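You operate a simulated robot arm through the tools that you are given. There is no shell and no other tool. Be economical: measure what you need, move in short steps, check, and stop when the job is done.

You are at the controls of a simulated two-armed robot. One attempt, no reset.

JOB
Bring the wash, rinse and coat tanks to MAX and dose the wash tank to 5.
Fine: wash gets rinse water by the TO WASH valve before rinse is refilled; rinse and coat by their FILL valves; dose last; all valves closed.

It is judged by the outcome, as a careful person would: the job done as asked, and still so three seconds after it is handed in. It fails if anything else is knocked over, pushed out of place, dropped, spilled or broken.

ROBOT AND FRAMES
Two 6-joint arms with two-finger parallel grippers on one trunk, on a base that drives. Base frame: it is fixed to the floor where the robot stands at the start and does not move with it; the origin is under the middle of the robot, x ahead of it, y to its left, z up; the surface under the hand at the start is at about z = 800. Units: mm, rad, N and s.
The left shoulder is at the start at [50, 170, 1320], the right one opposite. Each reaches about 1092 mm from its shoulder. Places, roughly: black pan [500, 3000, 500]; blue bar [750, -1500, 1000]; clear can [500, -3000, 750]; coat clamp [500, 2900, 900]; coat drain valve [300, 500, 600]; coat fill valve [600, 500, 1100]; coat heat knob [400, 3100, 1000]; coat level gauge [700, 500, 1400]; coat lock pin [400, 3100, 900]; coat pump switch [400, 3300, 900]; coat tank [600, 2800, 500]; coat transfer valve [600, 500, 900]; coat vent valve [400, 3300, 1100]; dosing valve [600, -100, 900]; drum tap [-1100, -2400, 800]; filter [750, 3000, 1000]. Payload 1.57 kg a hand.
Tool frame (each hand has its own): the origin (TCP) lies between the finger pads and is the grasp point; the fingertips stand 30 mm ahead of it; z points along the fingers, y is the line along which they close. Largest opening 80 mm; finger width 17, thickness 12; the body of the gripper, 40 by 82 mm, starts 80 mm behind the TCP.
Orientation is that of the tool frame in the base frame, as a unit quaternion [x, y, z, w]. With the fingers straight down and closing along the base's y, the tool's x points along the base's -x, its y along +y and its z along -z.

CONTROLS
- The arms move only by the tool servo_tool. It takes "left_targets", "right_targets" or both (then of equal length, played together; a hand with none holds still); each is a list of rows, each a list of 7 numbers: the turn, a rotation vector about the tool's x, y, z in rad, then the shift along the tool's x, y, z in mm, then the closure, from 0 (fully open) to 1 (shut). In form: [[rx, ry, rz, dx, dy, dz, claw], ...]. A call has 1 to 20 rows; each row shifts and turns the commanded pose from where the row before left it, along the tool's axes as they then stand. A row lasts 0.2 s, in which the tool goes at most 50 mm and 0.15 rad; a call with a longer step from one row to the next is refused whole, and so is a gripper value outside its range. A pose out of reach is approached as far as the arm can. The call stops where the force on the tool passes 90 N (or 10 N more than at its start, if that is more) or the arm is blocked; 0.2 s more then pass. The fingers move at their own pace (about 72 mm/s each) and stop on an object; they squeeze with about 25 N. The grip force told is the motor's: it shows also when the fingers shut on nothing. Time passes only in rows, and 0.2 s behind the last, so rows that do not move let the fingers close. The reply holds the time, the measured pose of the TCP, the force on the tool along the base axes, the opening and the grip force, in the units named above and with some noise, with the torque about the TCP (base axes, N m) and any sound that the robot's microphone picked up, and new pictures: "pictures" is both (left out), scene, wrist or none (wrist: the cameras of the hands that moved).
- Cameras (640 x 400 px; columns grow to the right, rows downward): "scene" is now at [18.3, -4.6, 1866.1]; the picture's right is [0.25, -0.97, 0.00], its down [-0.85, -0.22, -0.47] and it looks along [0.46, 0.12, -0.88] (base axes); focal length 214 px, centre (320, 200). "left" rides on the left gripper at [72, 7, -122] in its tool frame; the picture's right is [-0.09, 1.00, 0.00], its down [-0.84, -0.08, -0.54] and it looks along [-0.54, -0.05, 0.84] (tool axes); focal length 238 px, centre (320, 200). "right" rides on the right gripper at [72, -7, -122] in its tool frame; the picture's right is [0.09, 1.00, 0.00], its down [-0.84, 0.08, -0.54] and it looks along [-0.54, 0.05, 0.84] (tool axes); focal length 238 px, centre (320, 200).
- slide_trunk(by): slides the trunk up (or, below 0, down) by that many mm; the arms and the scene camera ride with it, the base frame stays. It gives what a move gives, with no picture.
- roll_base(legs): drives the robot by 1 to 6 legs, each [ahead, left, turn to the left] in mm, mm and rad, along the robot's own axes; the way and the turn of a leg run together, so that a leg with both is an arc; at most 1500 mm and 3.142 rad a leg. The arms and the cameras ride along, it lands a little off, and it stops where it bumps. It gives what a move gives, and a new picture of the scene camera.
- pan_tilt(pan, tilt): turns the head with the scene camera to pan (to the left, within 1.501 rad either way) and tilt (down, from -0.506 to 1.204), counted from straight ahead of the robot. It gives what a move gives, and a new picture of the scene camera.
- measure_at(camera, pixels): for up to 12 pixels [column, row] of the newest picture of that camera ("zoom" is the newest enlarged one), the place [x, y, z] in the base frame of the surface seen there, good to about 2 mm, but the place of the scene camera against the robot may be out by one fixed shift of up to 25 mm in any direction. No time passes.
- inspect(camera, box): a new picture of the part [left, top, right, bottom] of that camera's present view, enlarged. No time passes.
- close_job(): hands the job in; it is judged then, once.

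Work in short steps. Measure before you move; look again where a grasp or a placing could have gone wrong, and mend it. You have 80 turns and 260 pictures in all, those below and enlarged ones among them. Open the grippers and draw the arms clear of the work before you hand the job in, unless the task says otherwise; then end with one line.

The tools are called after "Call:" by a JSON object that holds its "op" and its "data". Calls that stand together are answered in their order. servo_tool: Moves the arms, as the interface text tells. Its arguments: {"type":"object","properties":{"left_targets":{"type":"array","items":{"type":"array","items":{"type":"number"}}},"right_targets":{"type":"array","items":{"type":"array","items":{"type":"number"}}},"pictures":{"type":"string","enum":["both","scene","wrist","none"]}},"required":[]} The other tools are called the same way: slide_trunk (by) slides the trunk up or down; roll_base (legs) drives the base; pan_tilt (pan, tilt) turns the head that bears the scene camera; measure_at (camera, pixels) gives the place of the surface under pixels of a picture; inspect (camera, box) takes an enlarged picture of a part of a camera's view; close_job () hands the job in.

At the start:

```text
t: 0.0
left_tool_pos: [438.1, 439.1, 1209.8]
left_tcp_rot: [0.0, 1.0, 0.0, 0.0]
left_wrist_force: [0.5, 0.6, 0.3]
left_moment: [0.01, 0.0, 0.0]
left_gripper_width: 79.9
left_finger_force: 0.1
right_tool_pos: [568.0, -22.1, 1209.8]
right_tcp_rot: [0.0, 1.0, 0.0, 0.0]
right_wrist_force: [-0.2, -0.9, 0.5]
right_moment: [-0.02, 0.02, 0.02]
right_gripper_width: 79.9
right_finger_force: 0.1
trunk travel left (down, up): [-935.0, 35.0]
robot x, y, heading: [-0.4, 1.8, -0.002]
head pan, tilt: [0.257, 1.079]
```

scene: 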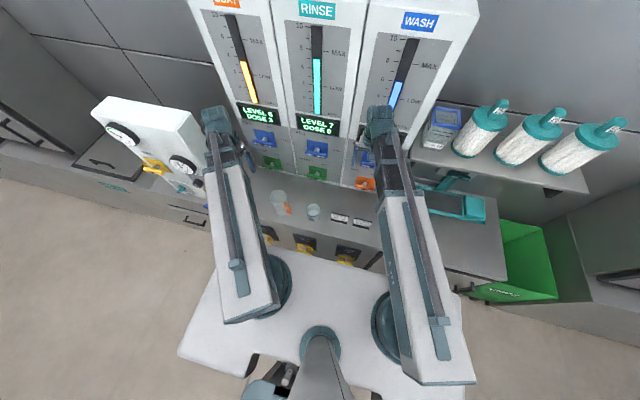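
right: 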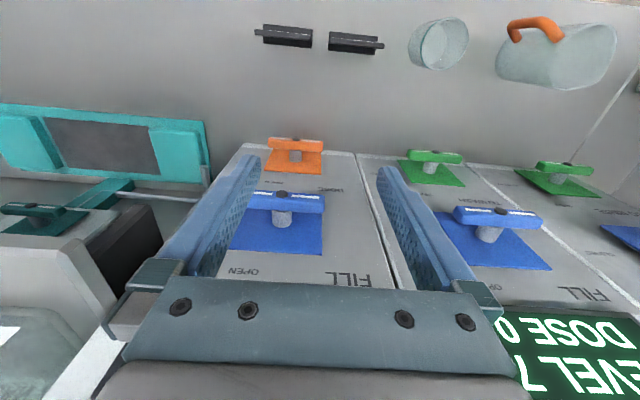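
left: 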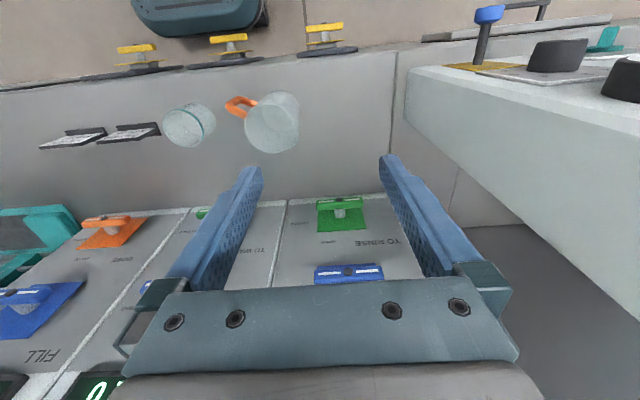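

The panel with COAT, RINSE and WASH columns is ahead, but the arms hide part of it. I'll tilt the head up to see gauges and valves.

Call:
{"op": "pan_tilt", "data": {"pan": 0.2, "tilt": 0.7}}

Call:
{"op": "inspect", "data": {"camera": "right", "box": [200, 100, 640, 400]}}

Call:
{"op": "inspect", "data": {"camera": "scene", "box": [160, 60, 520, 300]}}

```text
t: 0.8
left_tool_pos: [436.6, 440.1, 1210.0]
left_tcp_rot: [0.0, 1.0, -0.001, 0.001]
left_wrist_force: [-0.2, -0.7, 0.0]
left_moment: [-0.02, -0.02, -0.01]
left_gripper_width: 79.8
left_finger_force: 0.0
right_tool_pos: [567.0, -21.1, 1209.5]
right_tcp_rot: [0.0, 1.0, 0.0, 0.0]
right_wrist_force: [0.3, -0.1, -0.3]
right_moment: [0.0, 0.02, -0.02]
right_gripper_width: 79.9
right_finger_force: 0.2
trunk travel left (down, up): [-935.0, 35.0]
robot x, y, heading: [4.2, -3.1, -0.001]
head pan, tilt: [0.201, 0.7]
```

scene: 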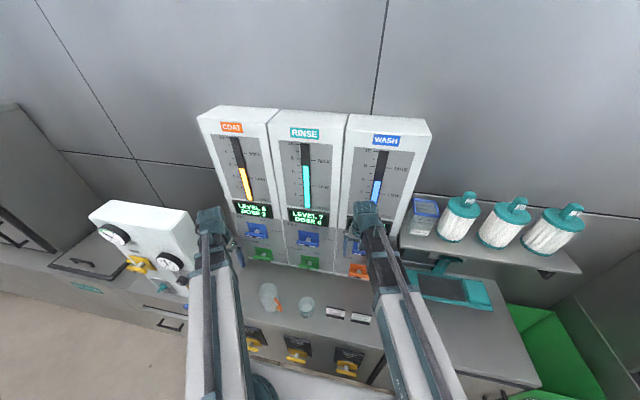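

```text
1.33 times, centred on (420, 250) of right
```

zoom: 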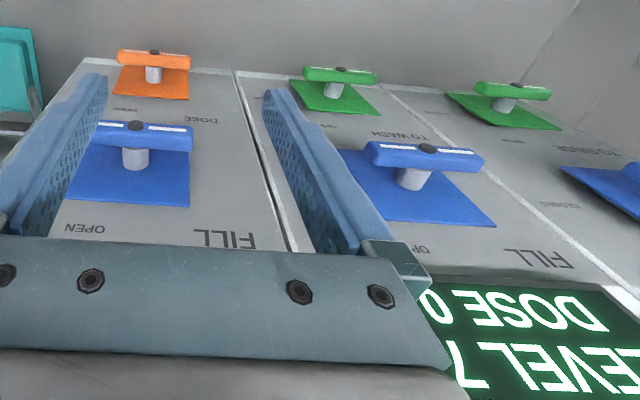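

```text
1.67 times, centred on (340, 180) of scene
```

zoom: 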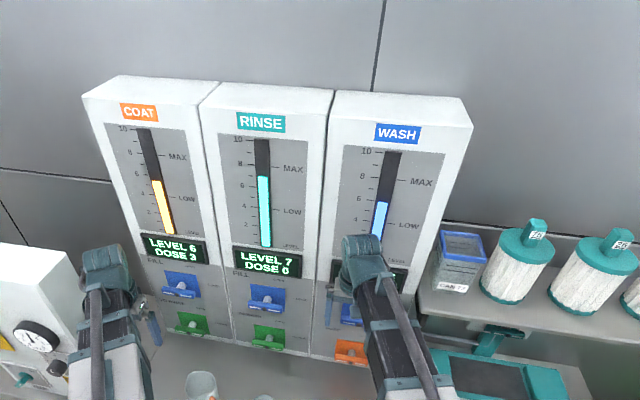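

The panel readouts say coat 6 and rinse 7, and the right arm hides wash. I'll measure the panel and valve positions next.

Call:
{"op": "measure_at", "data": {"camera": "scene", "pixels": [[232, 127], [305, 132], [386, 140], [257, 231], [308, 238], [264, 254], [310, 262], [358, 270], [225, 190], [255, 330], [297, 341], [347, 352]]}}

Call:
{"op": "measure_at", "data": {"camera": "right", "pixels": [[283, 195], [283, 240], [495, 213], [295, 143], [433, 155], [565, 167], [240, 200], [322, 203], [350, 165], [560, 255]]}}

Call:
{"op": "inspect", "data": {"camera": "scene", "box": [220, 200, 400, 312]}}

Call:
{"op": "inspect", "data": {"camera": "scene", "box": [220, 280, 400, 392]}}

```text
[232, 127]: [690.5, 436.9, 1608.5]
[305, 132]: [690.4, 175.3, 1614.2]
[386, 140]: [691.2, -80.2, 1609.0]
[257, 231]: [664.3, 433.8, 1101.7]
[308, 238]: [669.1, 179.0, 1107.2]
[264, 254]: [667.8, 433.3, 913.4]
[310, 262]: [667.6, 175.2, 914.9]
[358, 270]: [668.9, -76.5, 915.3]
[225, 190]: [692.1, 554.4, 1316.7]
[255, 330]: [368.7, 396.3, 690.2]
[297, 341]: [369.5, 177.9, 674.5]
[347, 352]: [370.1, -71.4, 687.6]
```

```text
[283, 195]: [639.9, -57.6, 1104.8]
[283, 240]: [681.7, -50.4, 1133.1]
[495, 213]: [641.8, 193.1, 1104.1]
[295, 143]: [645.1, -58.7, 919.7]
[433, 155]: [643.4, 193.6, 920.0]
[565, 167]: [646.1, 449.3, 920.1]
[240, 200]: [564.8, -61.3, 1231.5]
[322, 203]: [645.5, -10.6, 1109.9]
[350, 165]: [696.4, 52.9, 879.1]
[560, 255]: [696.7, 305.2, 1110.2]
```

```text
3.56 times, centred on (310, 256) of scene
```

zoom: 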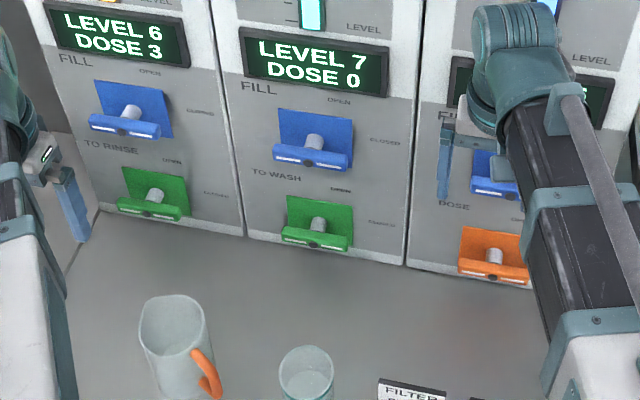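

```text
3.56 times, centred on (310, 336) of scene
```

zoom: 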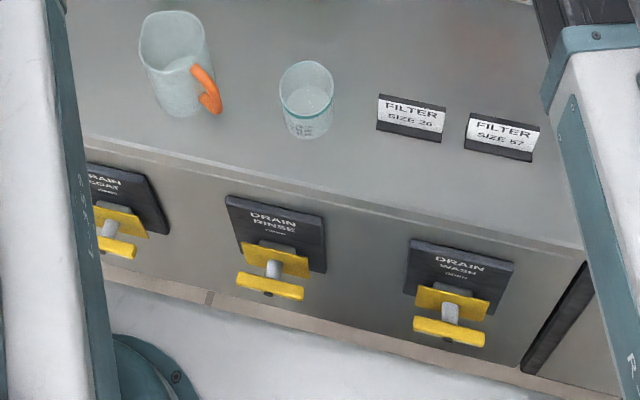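

Handles are horizontal bars (closed) about 50 mm off the panel. I'll check where the pitcher and cup stand, and read the gauge scale.

Call:
{"op": "measure_at", "data": {"camera": "scene", "pixels": [[267, 287], [270, 308], [278, 303], [303, 300], [307, 318], [335, 313], [360, 318]]}}

Call:
{"op": "measure_at", "data": {"camera": "left", "pixels": [[272, 120], [275, 95], [240, 105], [188, 125], [195, 110], [340, 204], [349, 271], [118, 220]]}}

Call:
{"op": "inspect", "data": {"camera": "scene", "box": [200, 110, 440, 260]}}

```text
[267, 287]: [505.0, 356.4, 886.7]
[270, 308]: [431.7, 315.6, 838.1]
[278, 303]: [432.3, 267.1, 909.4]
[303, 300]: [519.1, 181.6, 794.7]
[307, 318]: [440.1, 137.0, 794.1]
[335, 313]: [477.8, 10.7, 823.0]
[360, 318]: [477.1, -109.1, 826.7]
```

```text
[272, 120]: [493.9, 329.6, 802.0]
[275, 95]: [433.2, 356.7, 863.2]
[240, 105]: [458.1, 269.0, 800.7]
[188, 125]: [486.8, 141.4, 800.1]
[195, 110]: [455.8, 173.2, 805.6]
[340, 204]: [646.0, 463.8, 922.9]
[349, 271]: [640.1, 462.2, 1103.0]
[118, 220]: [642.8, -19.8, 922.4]
```

```text
2.67 times, centred on (320, 185) of scene
```

zoom: 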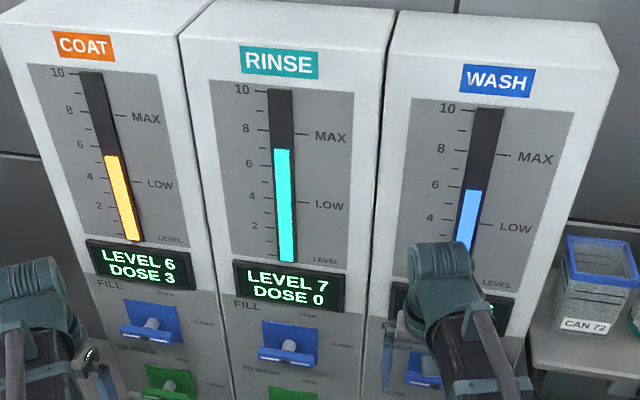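

MAX is at 8, with wash near 6, rinse 7 and coat 6. The clear cup stands below the TO WASH valve, so I'll find its height and the pitcher's.

Call:
{"op": "inspect", "data": {"camera": "right", "box": [400, 0, 640, 150]}}

Call:
{"op": "measure_at", "data": {"camera": "right", "pixels": [[412, 35], [440, 20], [466, 35], [450, 66], [425, 62], [510, 30], [540, 30], [520, 80], [600, 40], [440, 50]]}}

```text
2.67 times, centred on (520, 75) of right
```

zoom: 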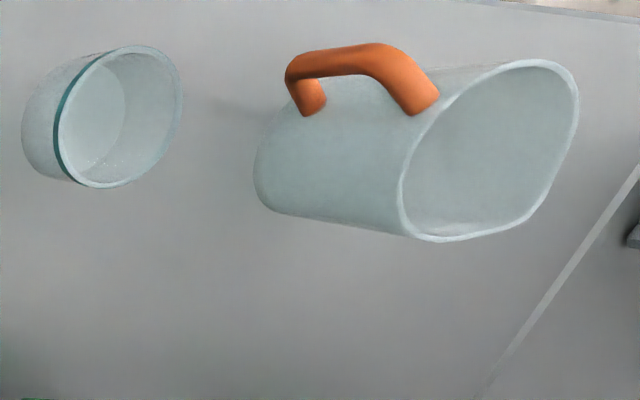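

```text
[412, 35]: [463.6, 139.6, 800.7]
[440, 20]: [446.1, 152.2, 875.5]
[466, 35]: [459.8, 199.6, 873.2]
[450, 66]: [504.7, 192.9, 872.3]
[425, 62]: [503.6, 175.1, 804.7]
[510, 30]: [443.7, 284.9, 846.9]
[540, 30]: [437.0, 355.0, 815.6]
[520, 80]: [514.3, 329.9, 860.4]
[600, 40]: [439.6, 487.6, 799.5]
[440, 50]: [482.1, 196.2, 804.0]
```

The cup rim is at z≈874 directly under TO WASH, so a horizontal grip there would crowd it. I'll use a closed, 45°-down-pitched left hand to push that handle from above. First I bring the hand over to y≈225 high up and pitch it.

Call:
{"op": "servo_tool", "data": {"left_targets": [[0, 0, 0, -20, -43, 0, 1], [0, 0, 0, -20, -43, 0, 1], [0, 0, 0, -20, -43, 0, 1], [0, 0, 0, -20, -43, 0, 1], [0, 0, 0, -20, -43, 0, 1], [0, -0.1309, 0, 0, 0, 0, 1], [0, -0.1309, 0, 0, 0, 0, 1], [0, -0.1309, 0, 0, 0, 0, 1], [0, -0.1309, 0, 0, 0, 0, 1], [0, -0.1309, 0, 0, 0, 0, 1], [0, -0.1309, 0, 0, 0, 0, 1]], "right_targets": [[0, 0, 0, 30, 20, 0, 0], [0, 0, 0, 30, -30, 0, 0], [0, 0, 0, 30, -30, 0, 0], [0, 0, 0, 0, -40, 0, 0], [0, 0, 0, 0, -40, 0, 0], [0, 0, 0, 0, -40, 0, 0], [0, 0, 0, 0, -40, 0, 0], [0, 0, 0, 0, 0, 0, 0], [0, 0, 0, 0, 0, 0, 0], [0, 0, 0, 0, 0, 0, 0], [0, 0, 0, 0, 0, 0, 0]]}}

```text
t: 3.2
left_tool_pos: [608.6, 235.6, 1274.3]
left_tcp_rot: [0.0, 0.924, 0.0, 0.382]
left_wrist_force: [0.2, 0.3, 0.3]
left_moment: [-0.01, 0.01, 0.01]
left_gripper_width: 0.0
left_finger_force: 21.7
left hand out of reach, approached as far as the arm can: row 7, 8, 9, 10, 11
right_tool_pos: [477.5, -221.6, 1209.7]
right_tcp_rot: [0.0, 1.0, 0.0, 0.001]
right_wrist_force: [-0.5, -0.5, -0.1]
right_moment: [0.0, 0.0, 0.02]
right_gripper_width: 79.9
right_finger_force: 0.1
trunk travel left (down, up): [-935.0, 35.0]
robot x, y, heading: [0.3, 2.4, -0.004]
head pan, tilt: [0.201, 0.7]
```

scene: 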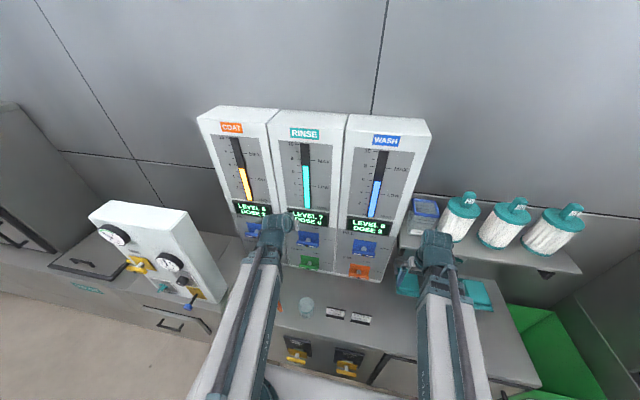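
right: 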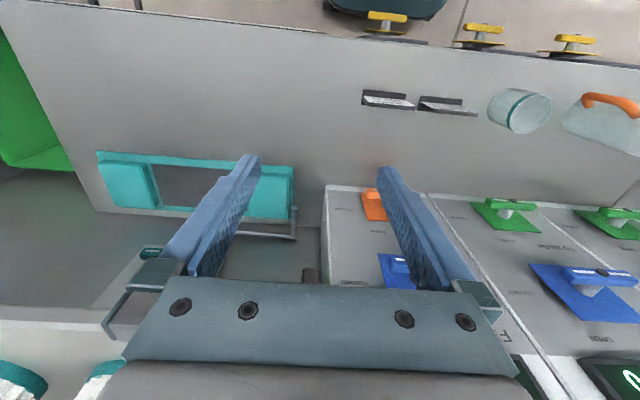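
left: 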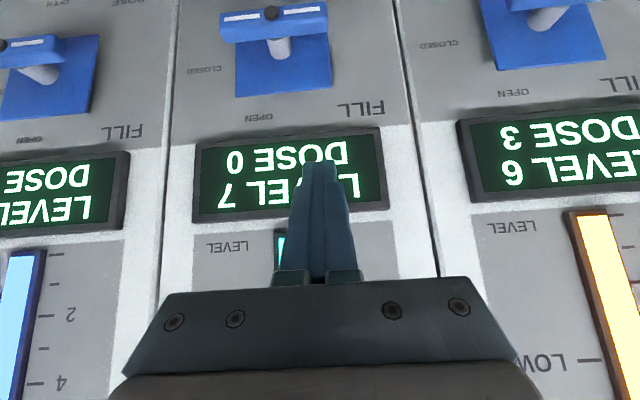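

The hand pitched but was pushed forward because the arm is folded too near its shoulder. Backing the base off 150 mm gives room.

Call:
{"op": "roll_base", "data": {"legs": [[-150, 0, 0]]}}

Call:
{"op": "inspect", "data": {"camera": "left", "box": [0, 0, 640, 400]}}

Call:
{"op": "inspect", "data": {"camera": "scene", "box": [200, 110, 440, 260]}}

```text
t: 4.6
left_tool_pos: [455.8, 234.8, 1275.0]
left_tcp_rot: [0.0, 0.924, 0.0, 0.382]
left_wrist_force: [-0.1, -0.5, 0.3]
left_moment: [0.0, 0.01, 0.05]
left_gripper_width: 0.1
left_finger_force: 21.4
right_tool_pos: [326.1, -221.6, 1210.1]
right_tcp_rot: [0.0, 1.0, -0.001, 0.002]
right_wrist_force: [-0.3, -0.4, 0.8]
right_moment: [0.01, -0.07, 0.01]
right_gripper_width: 80.1
right_finger_force: 0.1
trunk travel left (down, up): [-935.0, 35.0]
robot x, y, heading: [-151.3, -1.0, 0.001]
head pan, tilt: [0.201, 0.7]
```

scene: 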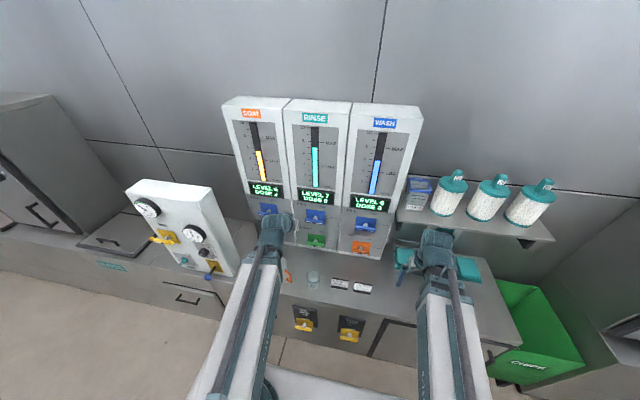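

```text
1.00 times, centred on (320, 200) of left (not enlarged: the box is as wide or as high as the picture)
```

zoom: 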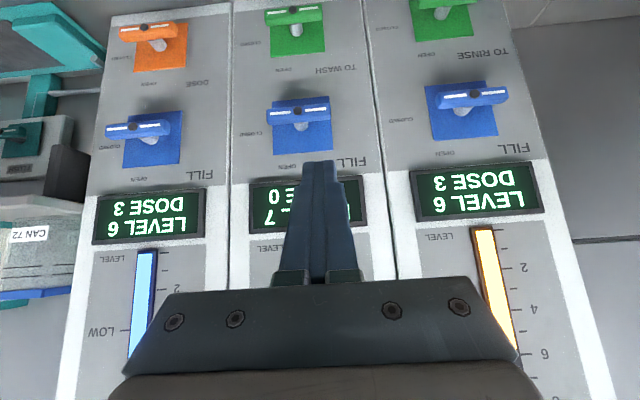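

```text
2.67 times, centred on (320, 185) of scene
```

zoom: 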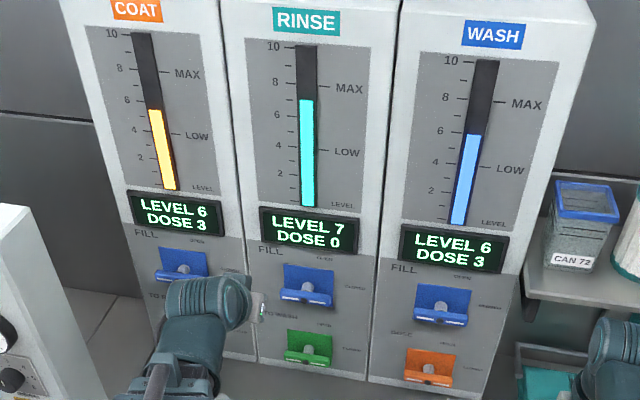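

All handles are now in the left view. Wash reads level 6, dose 3. I measure the TO WASH bar (centre near (294,15)) and the others.

Call:
{"op": "measure_at", "data": {"camera": "left", "pixels": [[294, 9], [268, 19], [320, 14], [310, 40], [301, 112], [272, 120], [328, 113], [320, 140], [474, 94], [150, 30], [441, 100], [505, 98]]}}

Call:
{"op": "inspect", "data": {"camera": "left", "box": [220, 0, 380, 100]}}

```text
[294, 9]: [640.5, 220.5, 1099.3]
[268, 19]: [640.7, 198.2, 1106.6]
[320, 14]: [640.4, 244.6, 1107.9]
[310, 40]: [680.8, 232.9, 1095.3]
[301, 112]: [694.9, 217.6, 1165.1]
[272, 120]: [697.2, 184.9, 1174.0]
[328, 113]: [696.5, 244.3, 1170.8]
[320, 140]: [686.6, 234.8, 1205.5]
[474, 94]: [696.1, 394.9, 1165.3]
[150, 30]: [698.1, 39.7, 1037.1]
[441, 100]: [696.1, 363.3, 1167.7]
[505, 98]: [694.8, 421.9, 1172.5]
```

```text
4.00 times, centred on (300, 50) of left
```

zoom: 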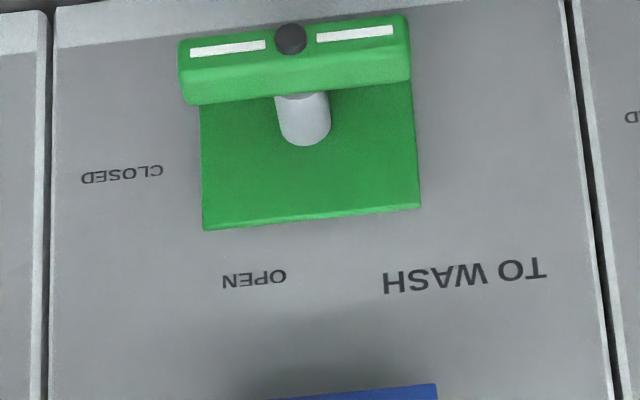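

That measured the older left picture; I'll use the new zoom instead, where the dot is at (290,40) and the bar ends are at x≈182 and 410.

Call:
{"op": "measure_at", "data": {"camera": "zoom", "pixels": [[290, 38], [228, 50], [355, 34], [185, 52], [405, 25], [290, 85], [210, 90], [310, 190], [120, 175]]}}

```text
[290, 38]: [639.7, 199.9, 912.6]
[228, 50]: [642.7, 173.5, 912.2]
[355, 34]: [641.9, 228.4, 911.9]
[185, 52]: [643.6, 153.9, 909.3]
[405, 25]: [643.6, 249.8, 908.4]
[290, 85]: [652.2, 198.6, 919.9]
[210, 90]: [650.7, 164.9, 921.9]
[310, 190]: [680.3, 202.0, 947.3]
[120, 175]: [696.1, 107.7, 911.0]
```

TO WASH bar: centre y≈200, top face z≈921, x≈643–657, half length ≈48. I move the closed hand to above its left half in a straight diagonal, stopping halfway first to check tracking.

Call:
{"op": "servo_tool", "data": {"left_targets": [[0, 0, 0, 10.7, -0.6, 40.6, 1], [0, 0, 0, 10.7, -0.6, 40.6, 1], [0, 0, 0, 10.7, -0.6, 40.6, 1], [0, 0, 0, 10.7, -0.6, 40.6, 1]], "pictures": "wrist"}}

```text
t: 5.6
left_tool_pos: [543.6, 235.6, 1273.8]
left_tcp_rot: [0.0, 0.925, 0.0, 0.38]
left_wrist_force: [-0.1, 0.0, 0.1]
left_moment: [0.0, 0.01, 0.02]
left_gripper_width: 0.0
left_finger_force: 21.0
left hand out of reach, approached as far as the arm can: row 1, 2, 3, 4
right_tool_pos: [327.6, -220.8, 1209.8]
right_tcp_rot: [0.0, 1.0, 0.0, 0.0]
right_wrist_force: [0.3, -0.3, 0.1]
right_moment: [0.02, 0.0, -0.02]
right_gripper_width: 79.8
right_finger_force: 0.1
trunk travel left (down, up): [-935.0, 35.0]
robot x, y, heading: [-149.6, -2.1, -0.0]
head pan, tilt: [0.201, 0.7]
```

left: 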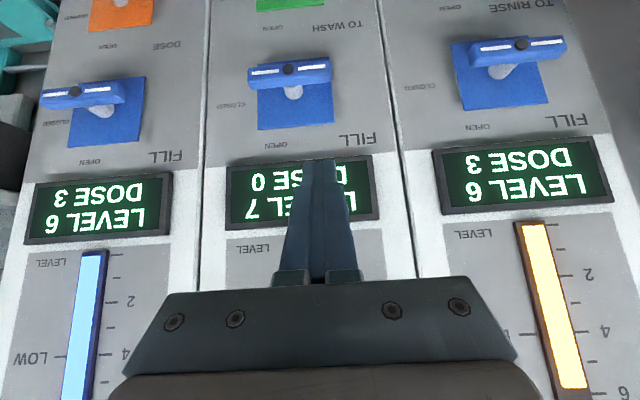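

The hand went forward but not down. I test with a small pure-down move to see what the solver allows.

Call:
{"op": "servo_tool", "data": {"left_targets": [[0, 0, 0, 28, 0, 28, 1], [0, 0, 0, 28, 0, 28, 1], [0, 0, 0, 28, 0, 28, 1]], "pictures": "scene"}}

```text
t: 6.4
left_tool_pos: [542.6, 234.1, 1273.7]
left_tcp_rot: [0.0, 0.924, 0.001, 0.381]
left_wrist_force: [-0.4, 1.0, 0.5]
left_moment: [-0.01, 0.0, 0.01]
left_gripper_width: 0.1
left_finger_force: 21.5
left hand out of reach, approached as far as the arm can: row 1, 2, 3
right_tool_pos: [326.6, -221.5, 1210.7]
right_tcp_rot: [0.0, 1.0, 0.0, 0.001]
right_wrist_force: [0.3, 0.4, 0.4]
right_moment: [0.01, -0.04, 0.0]
right_gripper_width: 80.1
right_finger_force: 0.1
trunk travel left (down, up): [-935.0, 35.0]
robot x, y, heading: [-150.4, -0.6, -0.0]
head pan, tilt: [0.201, 0.7]
```

scene: 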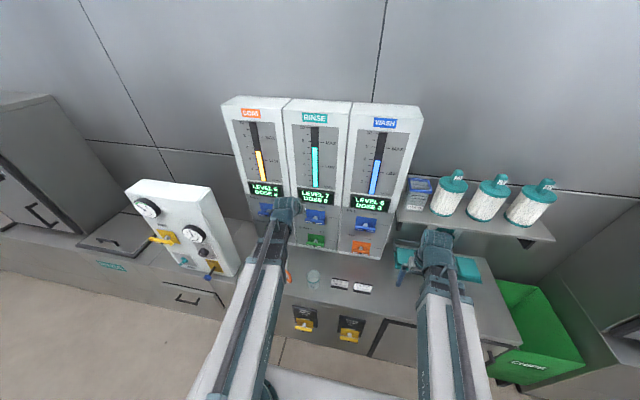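

The wrist height seems fixed (z 1210 hand down and 1274 at 45° both put the wrist at about 1430). I test vertical motion with the right hand.

Call:
{"op": "servo_tool", "data": {"right_targets": [[0, 0, 0, 0, 0, 40, 0], [0, 0, 0, 0, 0, 40, 0]], "pictures": "none"}}

Call:
{"op": "servo_tool", "data": {"right_targets": [[0, 0, 0, 0, 0, -40, 0], [0, 0, 0, 0, 0, -40, 0], [0, 0, 0, 0, 0, -40, 0]], "pictures": "none"}}

```text
t: 7.0
left_tool_pos: [542.7, 233.4, 1273.8]
left_tcp_rot: [0.001, 0.924, 0.0, 0.382]
left_wrist_force: [-0.3, 0.2, -0.3]
left_moment: [0.01, -0.02, 0.02]
left_gripper_width: 0.0
left_finger_force: 21.5
right_tool_pos: [327.4, -220.8, 1209.8]
right_tcp_rot: [0.0, 1.0, 0.0, 0.0]
right_wrist_force: [0.4, -0.5, 0.4]
right_moment: [-0.03, 0.03, -0.01]
right_gripper_width: 79.8
right_finger_force: 0.1
right hand out of reach, approached as far as the arm can: row 1, 2
trunk travel left (down, up): [-935.0, 35.0]
robot x, y, heading: [-150.5, 2.1, -0.002]
head pan, tilt: [0.201, 0.7]
```

```text
t: 7.8
left_tool_pos: [543.1, 234.1, 1274.1]
left_tcp_rot: [0.0, 0.925, 0.0, 0.38]
left_wrist_force: [-0.3, -0.5, 0.3]
left_moment: [0.01, 0.0, 0.02]
left_gripper_width: 0.0
left_finger_force: 21.3
right_tool_pos: [327.5, -221.1, 1210.1]
right_tcp_rot: [0.0, 1.0, 0.0, 0.0]
right_wrist_force: [-0.5, 0.1, -1.0]
right_moment: [-0.01, 0.01, -0.03]
right_gripper_width: 79.9
right_finger_force: 0.0
right hand out of reach, approached as far as the arm can: row 1, 2, 3
trunk travel left (down, up): [-935.0, 35.0]
robot x, y, heading: [-149.6, -1.7, 0.001]
head pan, tilt: [0.201, 0.7]
```

Confirmed: arms move in a horizontal plane, so height comes from the trunk. I lower it in steps, hands being clear of everything (left at x≈543, panel handles at x≥640).

Call:
{"op": "slide_trunk", "data": {"by": -200}}

Call:
{"op": "pan_tilt", "data": {"pan": 0.2, "tilt": 0.55}}

Call:
{"op": "inspect", "data": {"camera": "left", "box": [120, 0, 520, 250]}}

```text
t: 10.0
left_tool_pos: [541.7, 233.4, 1074.3]
left_tcp_rot: [0.0, 0.924, 0.001, 0.382]
left_wrist_force: [-0.1, -0.4, 0.1]
left_moment: [0.0, 0.02, -0.01]
left_gripper_width: 0.1
left_finger_force: 21.1
right_tool_pos: [327.6, -221.4, 1009.4]
right_tcp_rot: [0.0, 1.0, 0.0, 0.001]
right_wrist_force: [0.6, 0.5, 0.5]
right_moment: [-0.02, -0.01, 0.01]
right_gripper_width: 80.0
right_finger_force: 0.1
trunk travel left (down, up): [-735.0, 235.0]
robot x, y, heading: [-150.2, -0.9, -0.001]
head pan, tilt: [0.201, 0.7]
```

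```text
t: 10.7
left_tool_pos: [542.8, 232.5, 1074.6]
left_tcp_rot: [0.0, 0.924, -0.001, 0.382]
left_wrist_force: [-0.2, 0.1, -0.5]
left_moment: [-0.01, 0.01, 0.03]
left_gripper_width: 0.0
left_finger_force: 21.4
right_tool_pos: [326.9, -220.9, 1009.2]
right_tcp_rot: [0.0, 1.0, 0.001, 0.0]
right_wrist_force: [-0.5, 0.2, 0.0]
right_moment: [0.01, -0.01, -0.03]
right_gripper_width: 80.0
right_finger_force: 0.0
trunk travel left (down, up): [-735.0, 235.0]
robot x, y, heading: [-151.2, 1.4, 0.001]
head pan, tilt: [0.201, 0.55]
```

scene: 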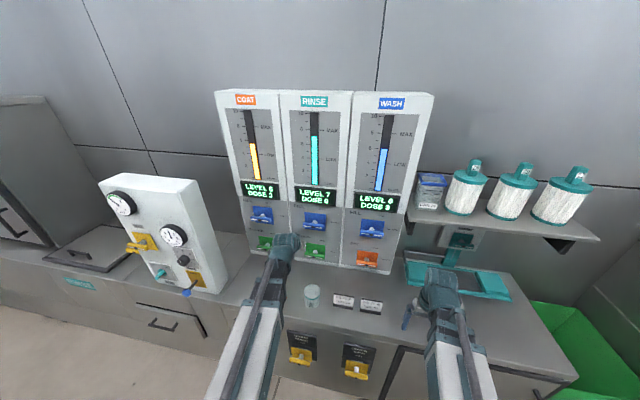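

```text
1.60 times, centred on (320, 125) of left
```

zoom: 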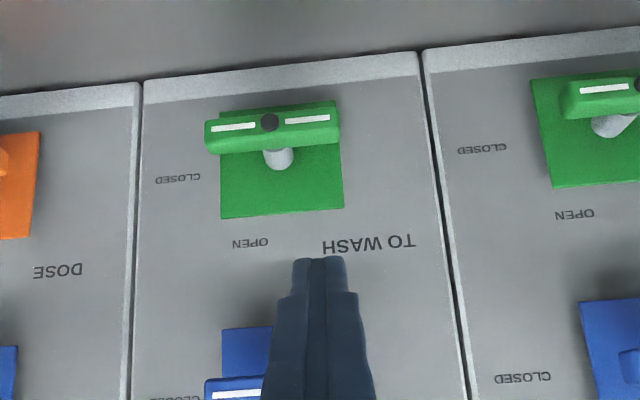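

Good clear view. Lower another 85 mm, then move forward so the tip sits over the left half of the bar (y≈230).

Call:
{"op": "slide_trunk", "data": {"by": -85}}

Call:
{"op": "servo_tool", "data": {"left_targets": [[0, 0, 0, -31.1, 0, 31.1, 1], [0, 0, 0, -31.1, 0, 31.1, 1]], "pictures": "both"}}

```text
t: 11.9
left_tool_pos: [541.3, 234.7, 988.0]
left_tcp_rot: [0.0, 0.924, 0.0, 0.381]
left_wrist_force: [0.1, -1.0, 0.1]
left_moment: [0.02, -0.01, -0.02]
left_gripper_width: 0.0
left_finger_force: 20.9
right_tool_pos: [326.4, -220.6, 924.4]
right_tcp_rot: [0.0, 1.0, 0.0, 0.0]
right_wrist_force: [-0.7, 0.0, -0.9]
right_moment: [-0.03, -0.01, 0.03]
right_gripper_width: 80.0
right_finger_force: 0.1
trunk travel left (down, up): [-650.0, 320.0]
robot x, y, heading: [-147.6, -2.3, 0.002]
head pan, tilt: [0.201, 0.55]
```

```text
t: 12.5
left_tool_pos: [633.0, 232.3, 987.6]
left_tcp_rot: [-0.001, 0.925, 0.0, 0.381]
left_wrist_force: [0.0, -0.6, -0.2]
left_moment: [-0.02, -0.05, 0.04]
left_gripper_width: 0.0
left_finger_force: 21.6
right_tool_pos: [327.6, -221.3, 924.5]
right_tcp_rot: [0.0, 1.0, 0.001, 0.0]
right_wrist_force: [0.1, -0.6, 0.9]
right_moment: [0.01, 0.01, 0.02]
right_gripper_width: 80.2
right_finger_force: 0.0
trunk travel left (down, up): [-650.0, 320.0]
robot x, y, heading: [-151.4, -1.0, 0.0]
head pan, tilt: [0.201, 0.55]
```

scene: 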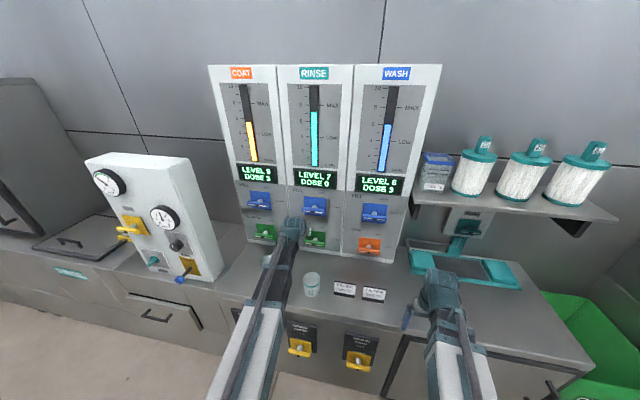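
left: 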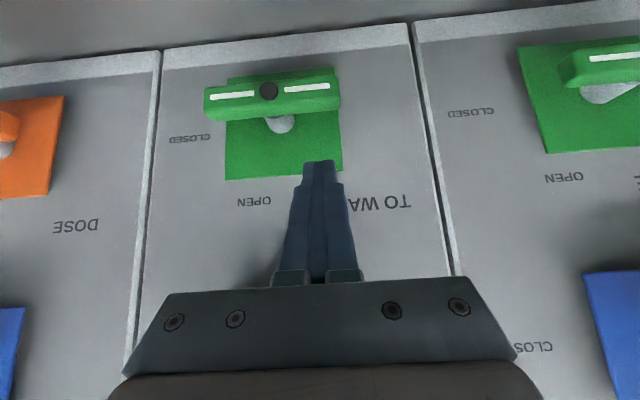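

Tip is directly above the left half. I slide the trunk down 60 mm to press the handle about 20 mm (≈30°).

Call:
{"op": "slide_trunk", "data": {"by": -60}}

Call:
{"op": "inspect", "data": {"camera": "left", "box": [120, 0, 520, 250]}}

Call:
{"op": "inspect", "data": {"camera": "scene", "box": [200, 60, 440, 260]}}

```text
t: 13.5
left_tool_pos: [629.6, 232.1, 929.2]
left_tcp_rot: [0.0, 0.925, 0.0, 0.38]
left_wrist_force: [0.4, 2.0, 0.5]
left_moment: [0.08, 0.0, 0.05]
left_gripper_width: 0.0
left_finger_force: 21.2
right_tool_pos: [327.6, -220.8, 863.7]
right_tcp_rot: [0.0, 1.0, 0.001, 0.0]
right_wrist_force: [0.6, -0.3, 0.8]
right_moment: [-0.03, -0.02, 0.02]
right_gripper_width: 80.0
right_finger_force: 0.0
trunk travel left (down, up): [-590.0, 380.0]
robot x, y, heading: [-146.6, 3.2, 0.005]
head pan, tilt: [0.201, 0.55]
```

```text
1.60 times, centred on (320, 125) of left
```

zoom: 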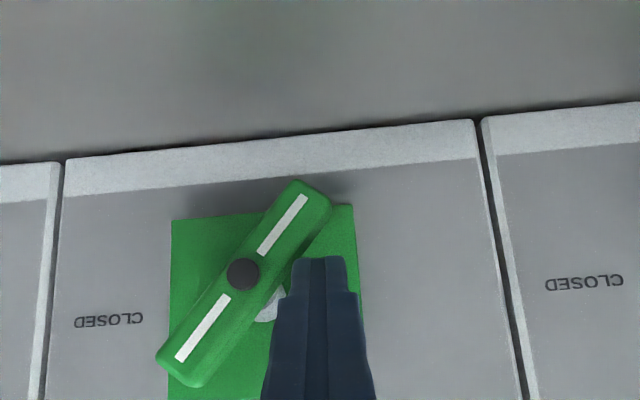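

```text
2.00 times, centred on (320, 160) of scene
```

zoom: 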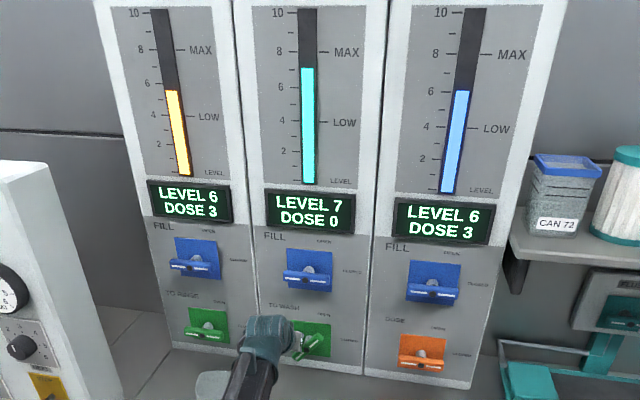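

The handle turned about 45° with hardly any force. I let one second pass to see if there is flow at this angle.

Call:
{"op": "servo_tool", "data": {"left_targets": [[0, 0, 0, 0, 0, 0, 1], [0, 0, 0, 0, 0, 0, 1], [0, 0, 0, 0, 0, 0, 1], [0, 0, 0, 0, 0, 0, 1], [0, 0, 0, 0, 0, 0, 1]], "pictures": "none"}}

Call:
{"op": "inspect", "data": {"camera": "scene", "box": [200, 60, 440, 260]}}

```text
t: 14.7
left_tool_pos: [630.6, 233.2, 930.2]
left_tcp_rot: [0.0, 0.924, 0.0, 0.381]
left_wrist_force: [0.1, -0.7, -0.4]
left_moment: [0.01, 0.01, -0.02]
left_gripper_width: 0.0
left_finger_force: 21.1
right_tool_pos: [327.7, -221.1, 864.9]
right_tcp_rot: [0.001, 1.0, 0.0, 0.0]
right_wrist_force: [0.7, 0.0, -0.2]
right_moment: [0.02, 0.0, 0.01]
right_gripper_width: 80.2
right_finger_force: 0.0
trunk travel left (down, up): [-590.0, 380.0]
robot x, y, heading: [-149.5, -0.6, 0.003]
head pan, tilt: [0.201, 0.55]
```

```text
2.00 times, centred on (320, 160) of scene
```

zoom: 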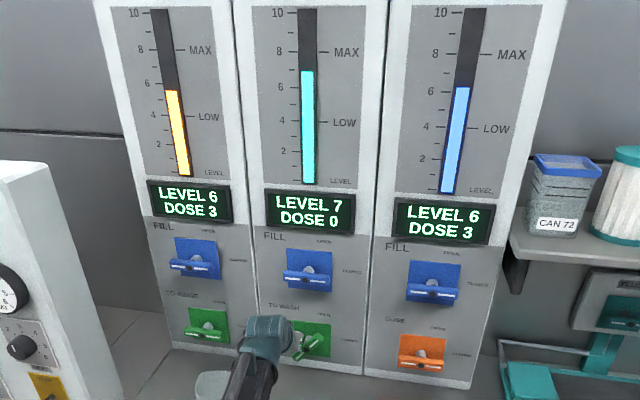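

There may be a slight flow (wash bar top 91→86). I wait two more seconds at this opening.

Call:
{"op": "servo_tool", "data": {"left_targets": [[0, 0, 0, 0, 0, 0, 1], [0, 0, 0, 0, 0, 0, 1], [0, 0, 0, 0, 0, 0, 1], [0, 0, 0, 0, 0, 0, 1], [0, 0, 0, 0, 0, 0, 1], [0, 0, 0, 0, 0, 0, 1], [0, 0, 0, 0, 0, 0, 1], [0, 0, 0, 0, 0, 0, 1], [0, 0, 0, 0, 0, 0, 1], [0, 0, 0, 0, 0, 0, 1]], "pictures": "none"}}

Call:
{"op": "inspect", "data": {"camera": "scene", "box": [200, 60, 440, 260]}}

```text
t: 16.9
left_tool_pos: [630.5, 233.0, 928.8]
left_tcp_rot: [0.001, 0.925, -0.001, 0.381]
left_wrist_force: [-1.0, -1.1, -0.5]
left_moment: [0.01, 0.01, 0.01]
left_gripper_width: 0.0
left_finger_force: 20.6
right_tool_pos: [327.8, -220.8, 864.2]
right_tcp_rot: [0.0, 1.0, 0.001, 0.0]
right_wrist_force: [-0.2, 0.7, 0.0]
right_moment: [-0.01, 0.0, 0.02]
right_gripper_width: 80.1
right_finger_force: 0.1
trunk travel left (down, up): [-590.0, 380.0]
robot x, y, heading: [-154.1, -2.5, -0.001]
head pan, tilt: [0.201, 0.55]
```

```text
2.00 times, centred on (320, 160) of scene
```

zoom: 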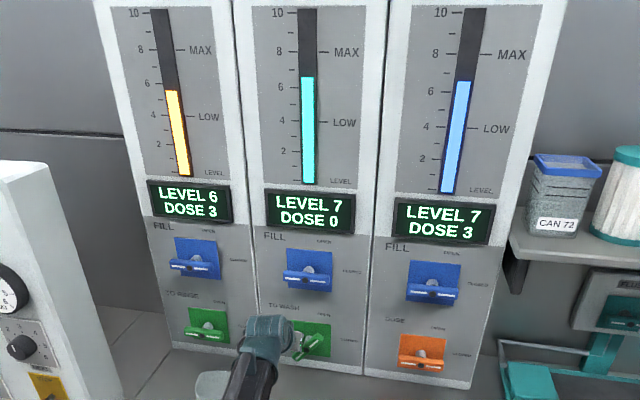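

Flow is about 0.15/s; wash is now at ≈6.6. I wait 4 s more.

Call:
{"op": "servo_tool", "data": {"left_targets": [[0, 0, 0, 0, 0, 0, 1], [0, 0, 0, 0, 0, 0, 1], [0, 0, 0, 0, 0, 0, 1], [0, 0, 0, 0, 0, 0, 1], [0, 0, 0, 0, 0, 0, 1], [0, 0, 0, 0, 0, 0, 1], [0, 0, 0, 0, 0, 0, 1], [0, 0, 0, 0, 0, 0, 1], [0, 0, 0, 0, 0, 0, 1], [0, 0, 0, 0, 0, 0, 1], [0, 0, 0, 0, 0, 0, 1], [0, 0, 0, 0, 0, 0, 1], [0, 0, 0, 0, 0, 0, 1], [0, 0, 0, 0, 0, 0, 1], [0, 0, 0, 0, 0, 0, 1], [0, 0, 0, 0, 0, 0, 1], [0, 0, 0, 0, 0, 0, 1], [0, 0, 0, 0, 0, 0, 1], [0, 0, 0, 0, 0, 0, 1], [0, 0, 0, 0, 0, 0, 1]], "pictures": "none"}}

Call:
{"op": "inspect", "data": {"camera": "scene", "box": [340, 60, 440, 160]}}

```text
t: 21.1
left_tool_pos: [630.8, 232.7, 928.5]
left_tcp_rot: [0.0, 0.925, 0.0, 0.381]
left_wrist_force: [0.1, -0.7, -1.1]
left_moment: [0.01, 0.0, 0.01]
left_gripper_width: 0.0
left_finger_force: 20.9
right_tool_pos: [328.5, -222.0, 864.9]
right_tcp_rot: [0.0, 1.0, 0.0, 0.0]
right_wrist_force: [-0.1, -0.9, -0.4]
right_moment: [0.03, 0.0, 0.01]
right_gripper_width: 80.0
right_finger_force: 0.1
trunk travel left (down, up): [-590.0, 380.0]
robot x, y, heading: [-154.6, 0.5, 0.004]
head pan, tilt: [0.201, 0.55]
```

```text
4.00 times, centred on (390, 110) of scene
```

zoom: 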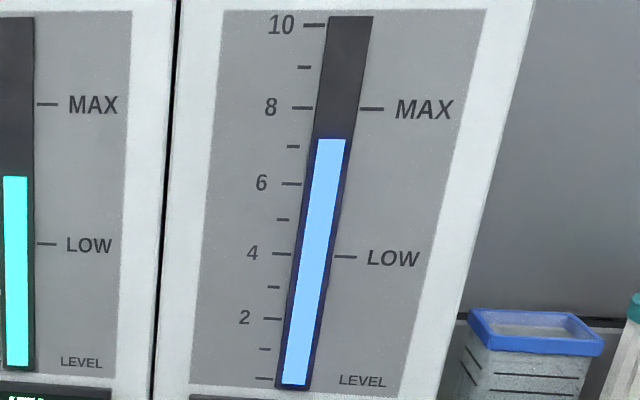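

Wash is at ≈7.2 (bar top 139, the 8 mark at 108). Another 4.2 s.

Call:
{"op": "servo_tool", "data": {"left_targets": [[0, 0, 0, 0, 0, 0, 1], [0, 0, 0, 0, 0, 0, 1], [0, 0, 0, 0, 0, 0, 1], [0, 0, 0, 0, 0, 0, 1], [0, 0, 0, 0, 0, 0, 1], [0, 0, 0, 0, 0, 0, 1], [0, 0, 0, 0, 0, 0, 1], [0, 0, 0, 0, 0, 0, 1], [0, 0, 0, 0, 0, 0, 1], [0, 0, 0, 0, 0, 0, 1], [0, 0, 0, 0, 0, 0, 1], [0, 0, 0, 0, 0, 0, 1], [0, 0, 0, 0, 0, 0, 1], [0, 0, 0, 0, 0, 0, 1], [0, 0, 0, 0, 0, 0, 1], [0, 0, 0, 0, 0, 0, 1], [0, 0, 0, 0, 0, 0, 1], [0, 0, 0, 0, 0, 0, 1], [0, 0, 0, 0, 0, 0, 1], [0, 0, 0, 0, 0, 0, 1]], "pictures": "none"}}

Call:
{"op": "inspect", "data": {"camera": "scene", "box": [340, 60, 440, 160]}}

```text
t: 25.3
left_tool_pos: [629.8, 232.6, 928.2]
left_tcp_rot: [0.001, 0.925, 0.0, 0.381]
left_wrist_force: [0.4, -0.6, -0.3]
left_moment: [-0.01, -0.03, -0.01]
left_gripper_width: 0.0
left_finger_force: 21.3
right_tool_pos: [327.3, -219.9, 865.3]
right_tcp_rot: [0.0, 1.0, 0.0, 0.0]
right_wrist_force: [0.3, 0.8, 0.2]
right_moment: [-0.03, 0.0, -0.01]
right_gripper_width: 80.2
right_finger_force: 0.0
trunk travel left (down, up): [-590.0, 380.0]
robot x, y, heading: [-148.8, -0.6, 0.001]
head pan, tilt: [0.201, 0.55]
```

```text
4.00 times, centred on (390, 110) of scene
```

zoom: 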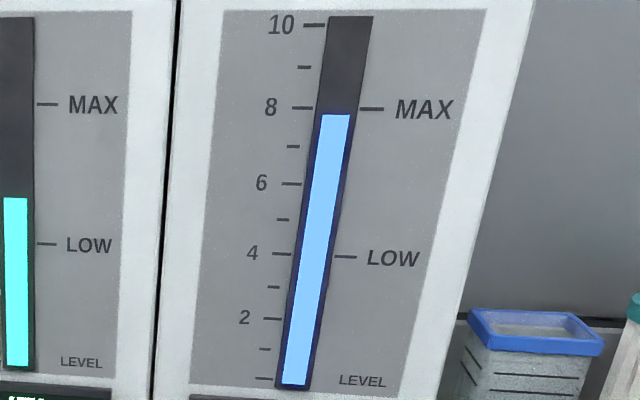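

Wash ≈7.86. Time to close: raise 40 mm, sweep right 72 mm over the raised end, then press down.

Call:
{"op": "slide_trunk", "data": {"by": 40}}

Call:
{"op": "servo_tool", "data": {"left_targets": [[0, 0, 0, 0, -36, 0, 1], [0, 0, 0, 0, -36, 0, 1]], "pictures": "wrist"}}

Call:
{"op": "inspect", "data": {"camera": "scene", "box": [340, 60, 440, 160]}}

```text
t: 26.1
left_tool_pos: [631.1, 231.4, 967.7]
left_tcp_rot: [0.0, 0.925, 0.0, 0.381]
left_wrist_force: [0.8, -0.6, -0.5]
left_moment: [0.0, -0.01, 0.0]
left_gripper_width: 0.0
left_finger_force: 21.1
right_tool_pos: [328.0, -221.7, 904.5]
right_tcp_rot: [0.001, 1.0, 0.0, -0.001]
right_wrist_force: [-0.2, -0.4, -0.4]
right_moment: [0.01, 0.0, -0.02]
right_gripper_width: 80.1
right_finger_force: 0.0
trunk travel left (down, up): [-630.0, 340.0]
robot x, y, heading: [-151.4, 2.1, 0.0]
head pan, tilt: [0.201, 0.55]
```

```text
t: 26.7
left_tool_pos: [631.7, 159.8, 968.3]
left_tcp_rot: [-0.001, 0.925, 0.0, 0.38]
left_wrist_force: [0.5, 0.4, -0.5]
left_moment: [0.02, 0.0, -0.01]
left_gripper_width: 0.0
left_finger_force: 21.5
right_tool_pos: [327.5, -221.5, 905.8]
right_tcp_rot: [-0.001, 1.0, 0.0, -0.001]
right_wrist_force: [0.6, 0.6, 0.5]
right_moment: [0.04, 0.02, 0.01]
right_gripper_width: 80.1
right_finger_force: 0.2
trunk travel left (down, up): [-630.0, 340.0]
robot x, y, heading: [-149.9, 1.0, 0.001]
head pan, tilt: [0.201, 0.55]
```

left: 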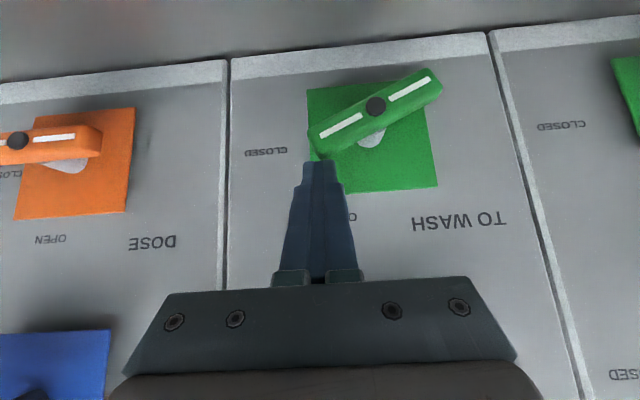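

```text
4.00 times, centred on (390, 110) of scene
```

zoom: 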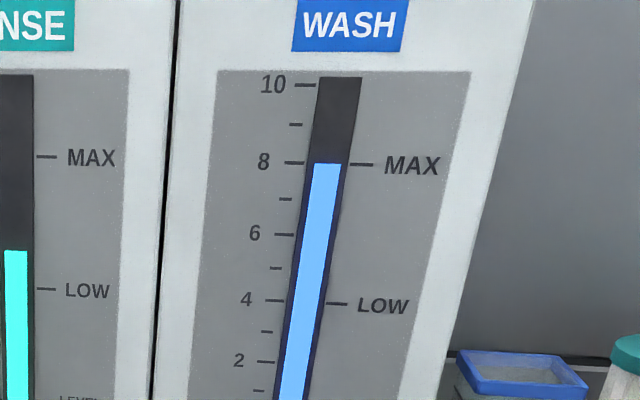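

Wash reads 8 (bar level with MAX). Now press the right end down to close fully.

Call:
{"op": "slide_trunk", "data": {"by": -21}}

Call:
{"op": "inspect", "data": {"camera": "left", "box": [120, 0, 520, 250]}}

Call:
{"op": "inspect", "data": {"camera": "scene", "box": [340, 60, 440, 160]}}

```text
t: 27.4
left_tool_pos: [631.7, 160.2, 948.1]
left_tcp_rot: [0.0, 0.925, 0.0, 0.38]
left_wrist_force: [2.4, -1.9, 8.8]
left_moment: [-0.09, -0.22, -0.11]
left_gripper_width: 0.0
left_finger_force: 20.7
right_tool_pos: [327.0, -220.7, 884.2]
right_tcp_rot: [-0.001, 1.0, -0.001, 0.0]
right_wrist_force: [0.5, -0.2, -0.5]
right_moment: [0.03, 0.0, -0.04]
right_gripper_width: 80.0
right_finger_force: 0.0
trunk travel left (down, up): [-609.0, 361.0]
robot x, y, heading: [-151.0, -2.2, 0.002]
head pan, tilt: [0.201, 0.55]
```

```text
1.60 times, centred on (320, 125) of left
```

zoom: 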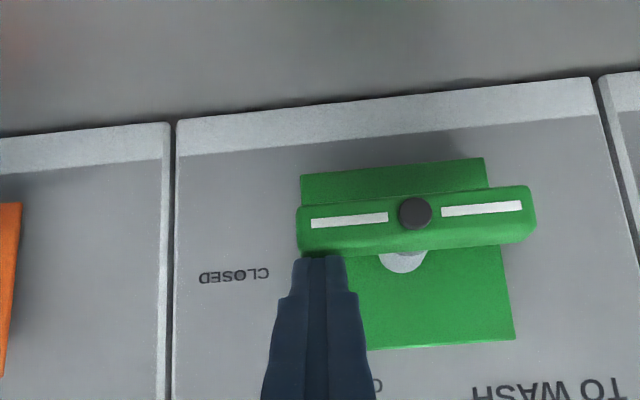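

```text
4.00 times, centred on (390, 110) of scene
```

zoom: 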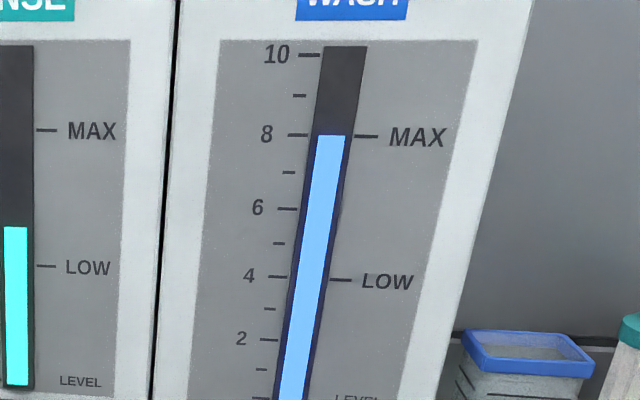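

TO WASH is fully closed and wash sits at MAX. Now lift off, back away 100 mm, and raise to above the rinse FILL handle (~185 mm higher).

Call:
{"op": "slide_trunk", "data": {"by": 15}}

Call:
{"op": "servo_tool", "data": {"left_targets": [[0, 0, 0, 23.6, 22.3, -23.6, 1], [0, 0, 0, 23.6, 22.3, -23.6, 1], [0, 0, 0, 23.6, 22.3, -23.6, 1]], "pictures": "none"}}

Call:
{"op": "slide_trunk", "data": {"by": 210}}

Call:
{"op": "inspect", "data": {"camera": "left", "box": [120, 0, 520, 250]}}

```text
t: 28.0
left_tool_pos: [631.5, 160.0, 962.1]
left_tcp_rot: [0.0, 0.925, 0.001, 0.38]
left_wrist_force: [-0.2, -0.5, -0.1]
left_moment: [0.0, -0.01, -0.01]
left_gripper_width: 0.0
left_finger_force: 21.5
right_tool_pos: [326.6, -220.9, 899.7]
right_tcp_rot: [-0.001, 1.0, 0.001, -0.001]
right_wrist_force: [-0.1, 0.4, 0.1]
right_moment: [-0.01, -0.03, 0.01]
right_gripper_width: 80.0
right_finger_force: 0.0
trunk travel left (down, up): [-624.0, 346.0]
robot x, y, heading: [-152.4, -0.1, -0.001]
head pan, tilt: [0.201, 0.55]
```

```text
t: 28.8
left_tool_pos: [531.4, 227.2, 962.4]
left_tcp_rot: [0.001, 0.924, -0.001, 0.382]
left_wrist_force: [-0.2, 0.5, -0.5]
left_moment: [-0.02, 0.01, 0.03]
left_gripper_width: 0.0
left_finger_force: 21.7
right_tool_pos: [326.9, -221.4, 899.2]
right_tcp_rot: [-0.001, 1.0, 0.001, 0.0]
right_wrist_force: [-0.2, -0.2, 0.1]
right_moment: [-0.01, 0.02, 0.0]
right_gripper_width: 80.0
right_finger_force: 0.0
trunk travel left (down, up): [-624.0, 346.0]
robot x, y, heading: [-145.8, -3.2, -0.004]
head pan, tilt: [0.201, 0.55]
```

```text
t: 31.1
left_tool_pos: [530.7, 227.3, 1172.3]
left_tcp_rot: [0.0, 0.925, -0.001, 0.381]
left_wrist_force: [-0.5, -0.1, -0.2]
left_moment: [-0.01, 0.02, -0.03]
left_gripper_width: 0.0
left_finger_force: 21.3
right_tool_pos: [327.2, -220.8, 1107.9]
right_tcp_rot: [-0.001, 1.0, 0.001, 0.0]
right_wrist_force: [-0.4, 0.2, -0.1]
right_moment: [0.0, 0.01, -0.01]
right_gripper_width: 80.1
right_finger_force: 0.1
trunk travel left (down, up): [-834.0, 136.0]
robot x, y, heading: [-152.2, 2.6, -0.001]
head pan, tilt: [0.201, 0.55]
```

```text
1.60 times, centred on (320, 125) of left
```

zoom: 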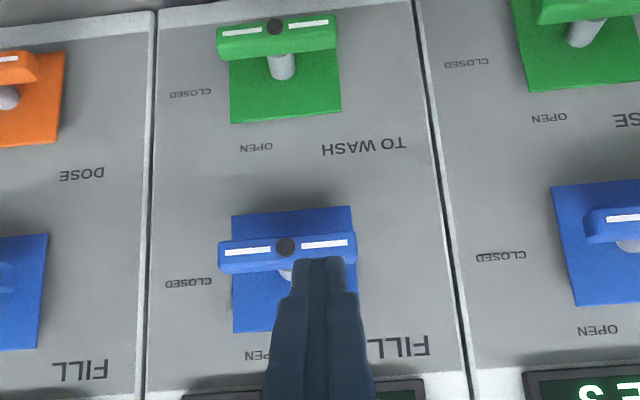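

I verify the rinse FILL and coat FILL bar positions before moving in.

Call:
{"op": "measure_at", "data": {"camera": "zoom", "pixels": [[286, 246], [240, 252], [335, 240], [245, 266], [275, 26], [600, 219], [630, 216]]}}

```text
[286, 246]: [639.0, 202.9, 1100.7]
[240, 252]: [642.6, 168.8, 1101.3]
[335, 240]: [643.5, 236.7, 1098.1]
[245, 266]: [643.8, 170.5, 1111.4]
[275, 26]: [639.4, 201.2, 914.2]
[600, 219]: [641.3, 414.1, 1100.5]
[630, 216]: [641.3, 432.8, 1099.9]
```

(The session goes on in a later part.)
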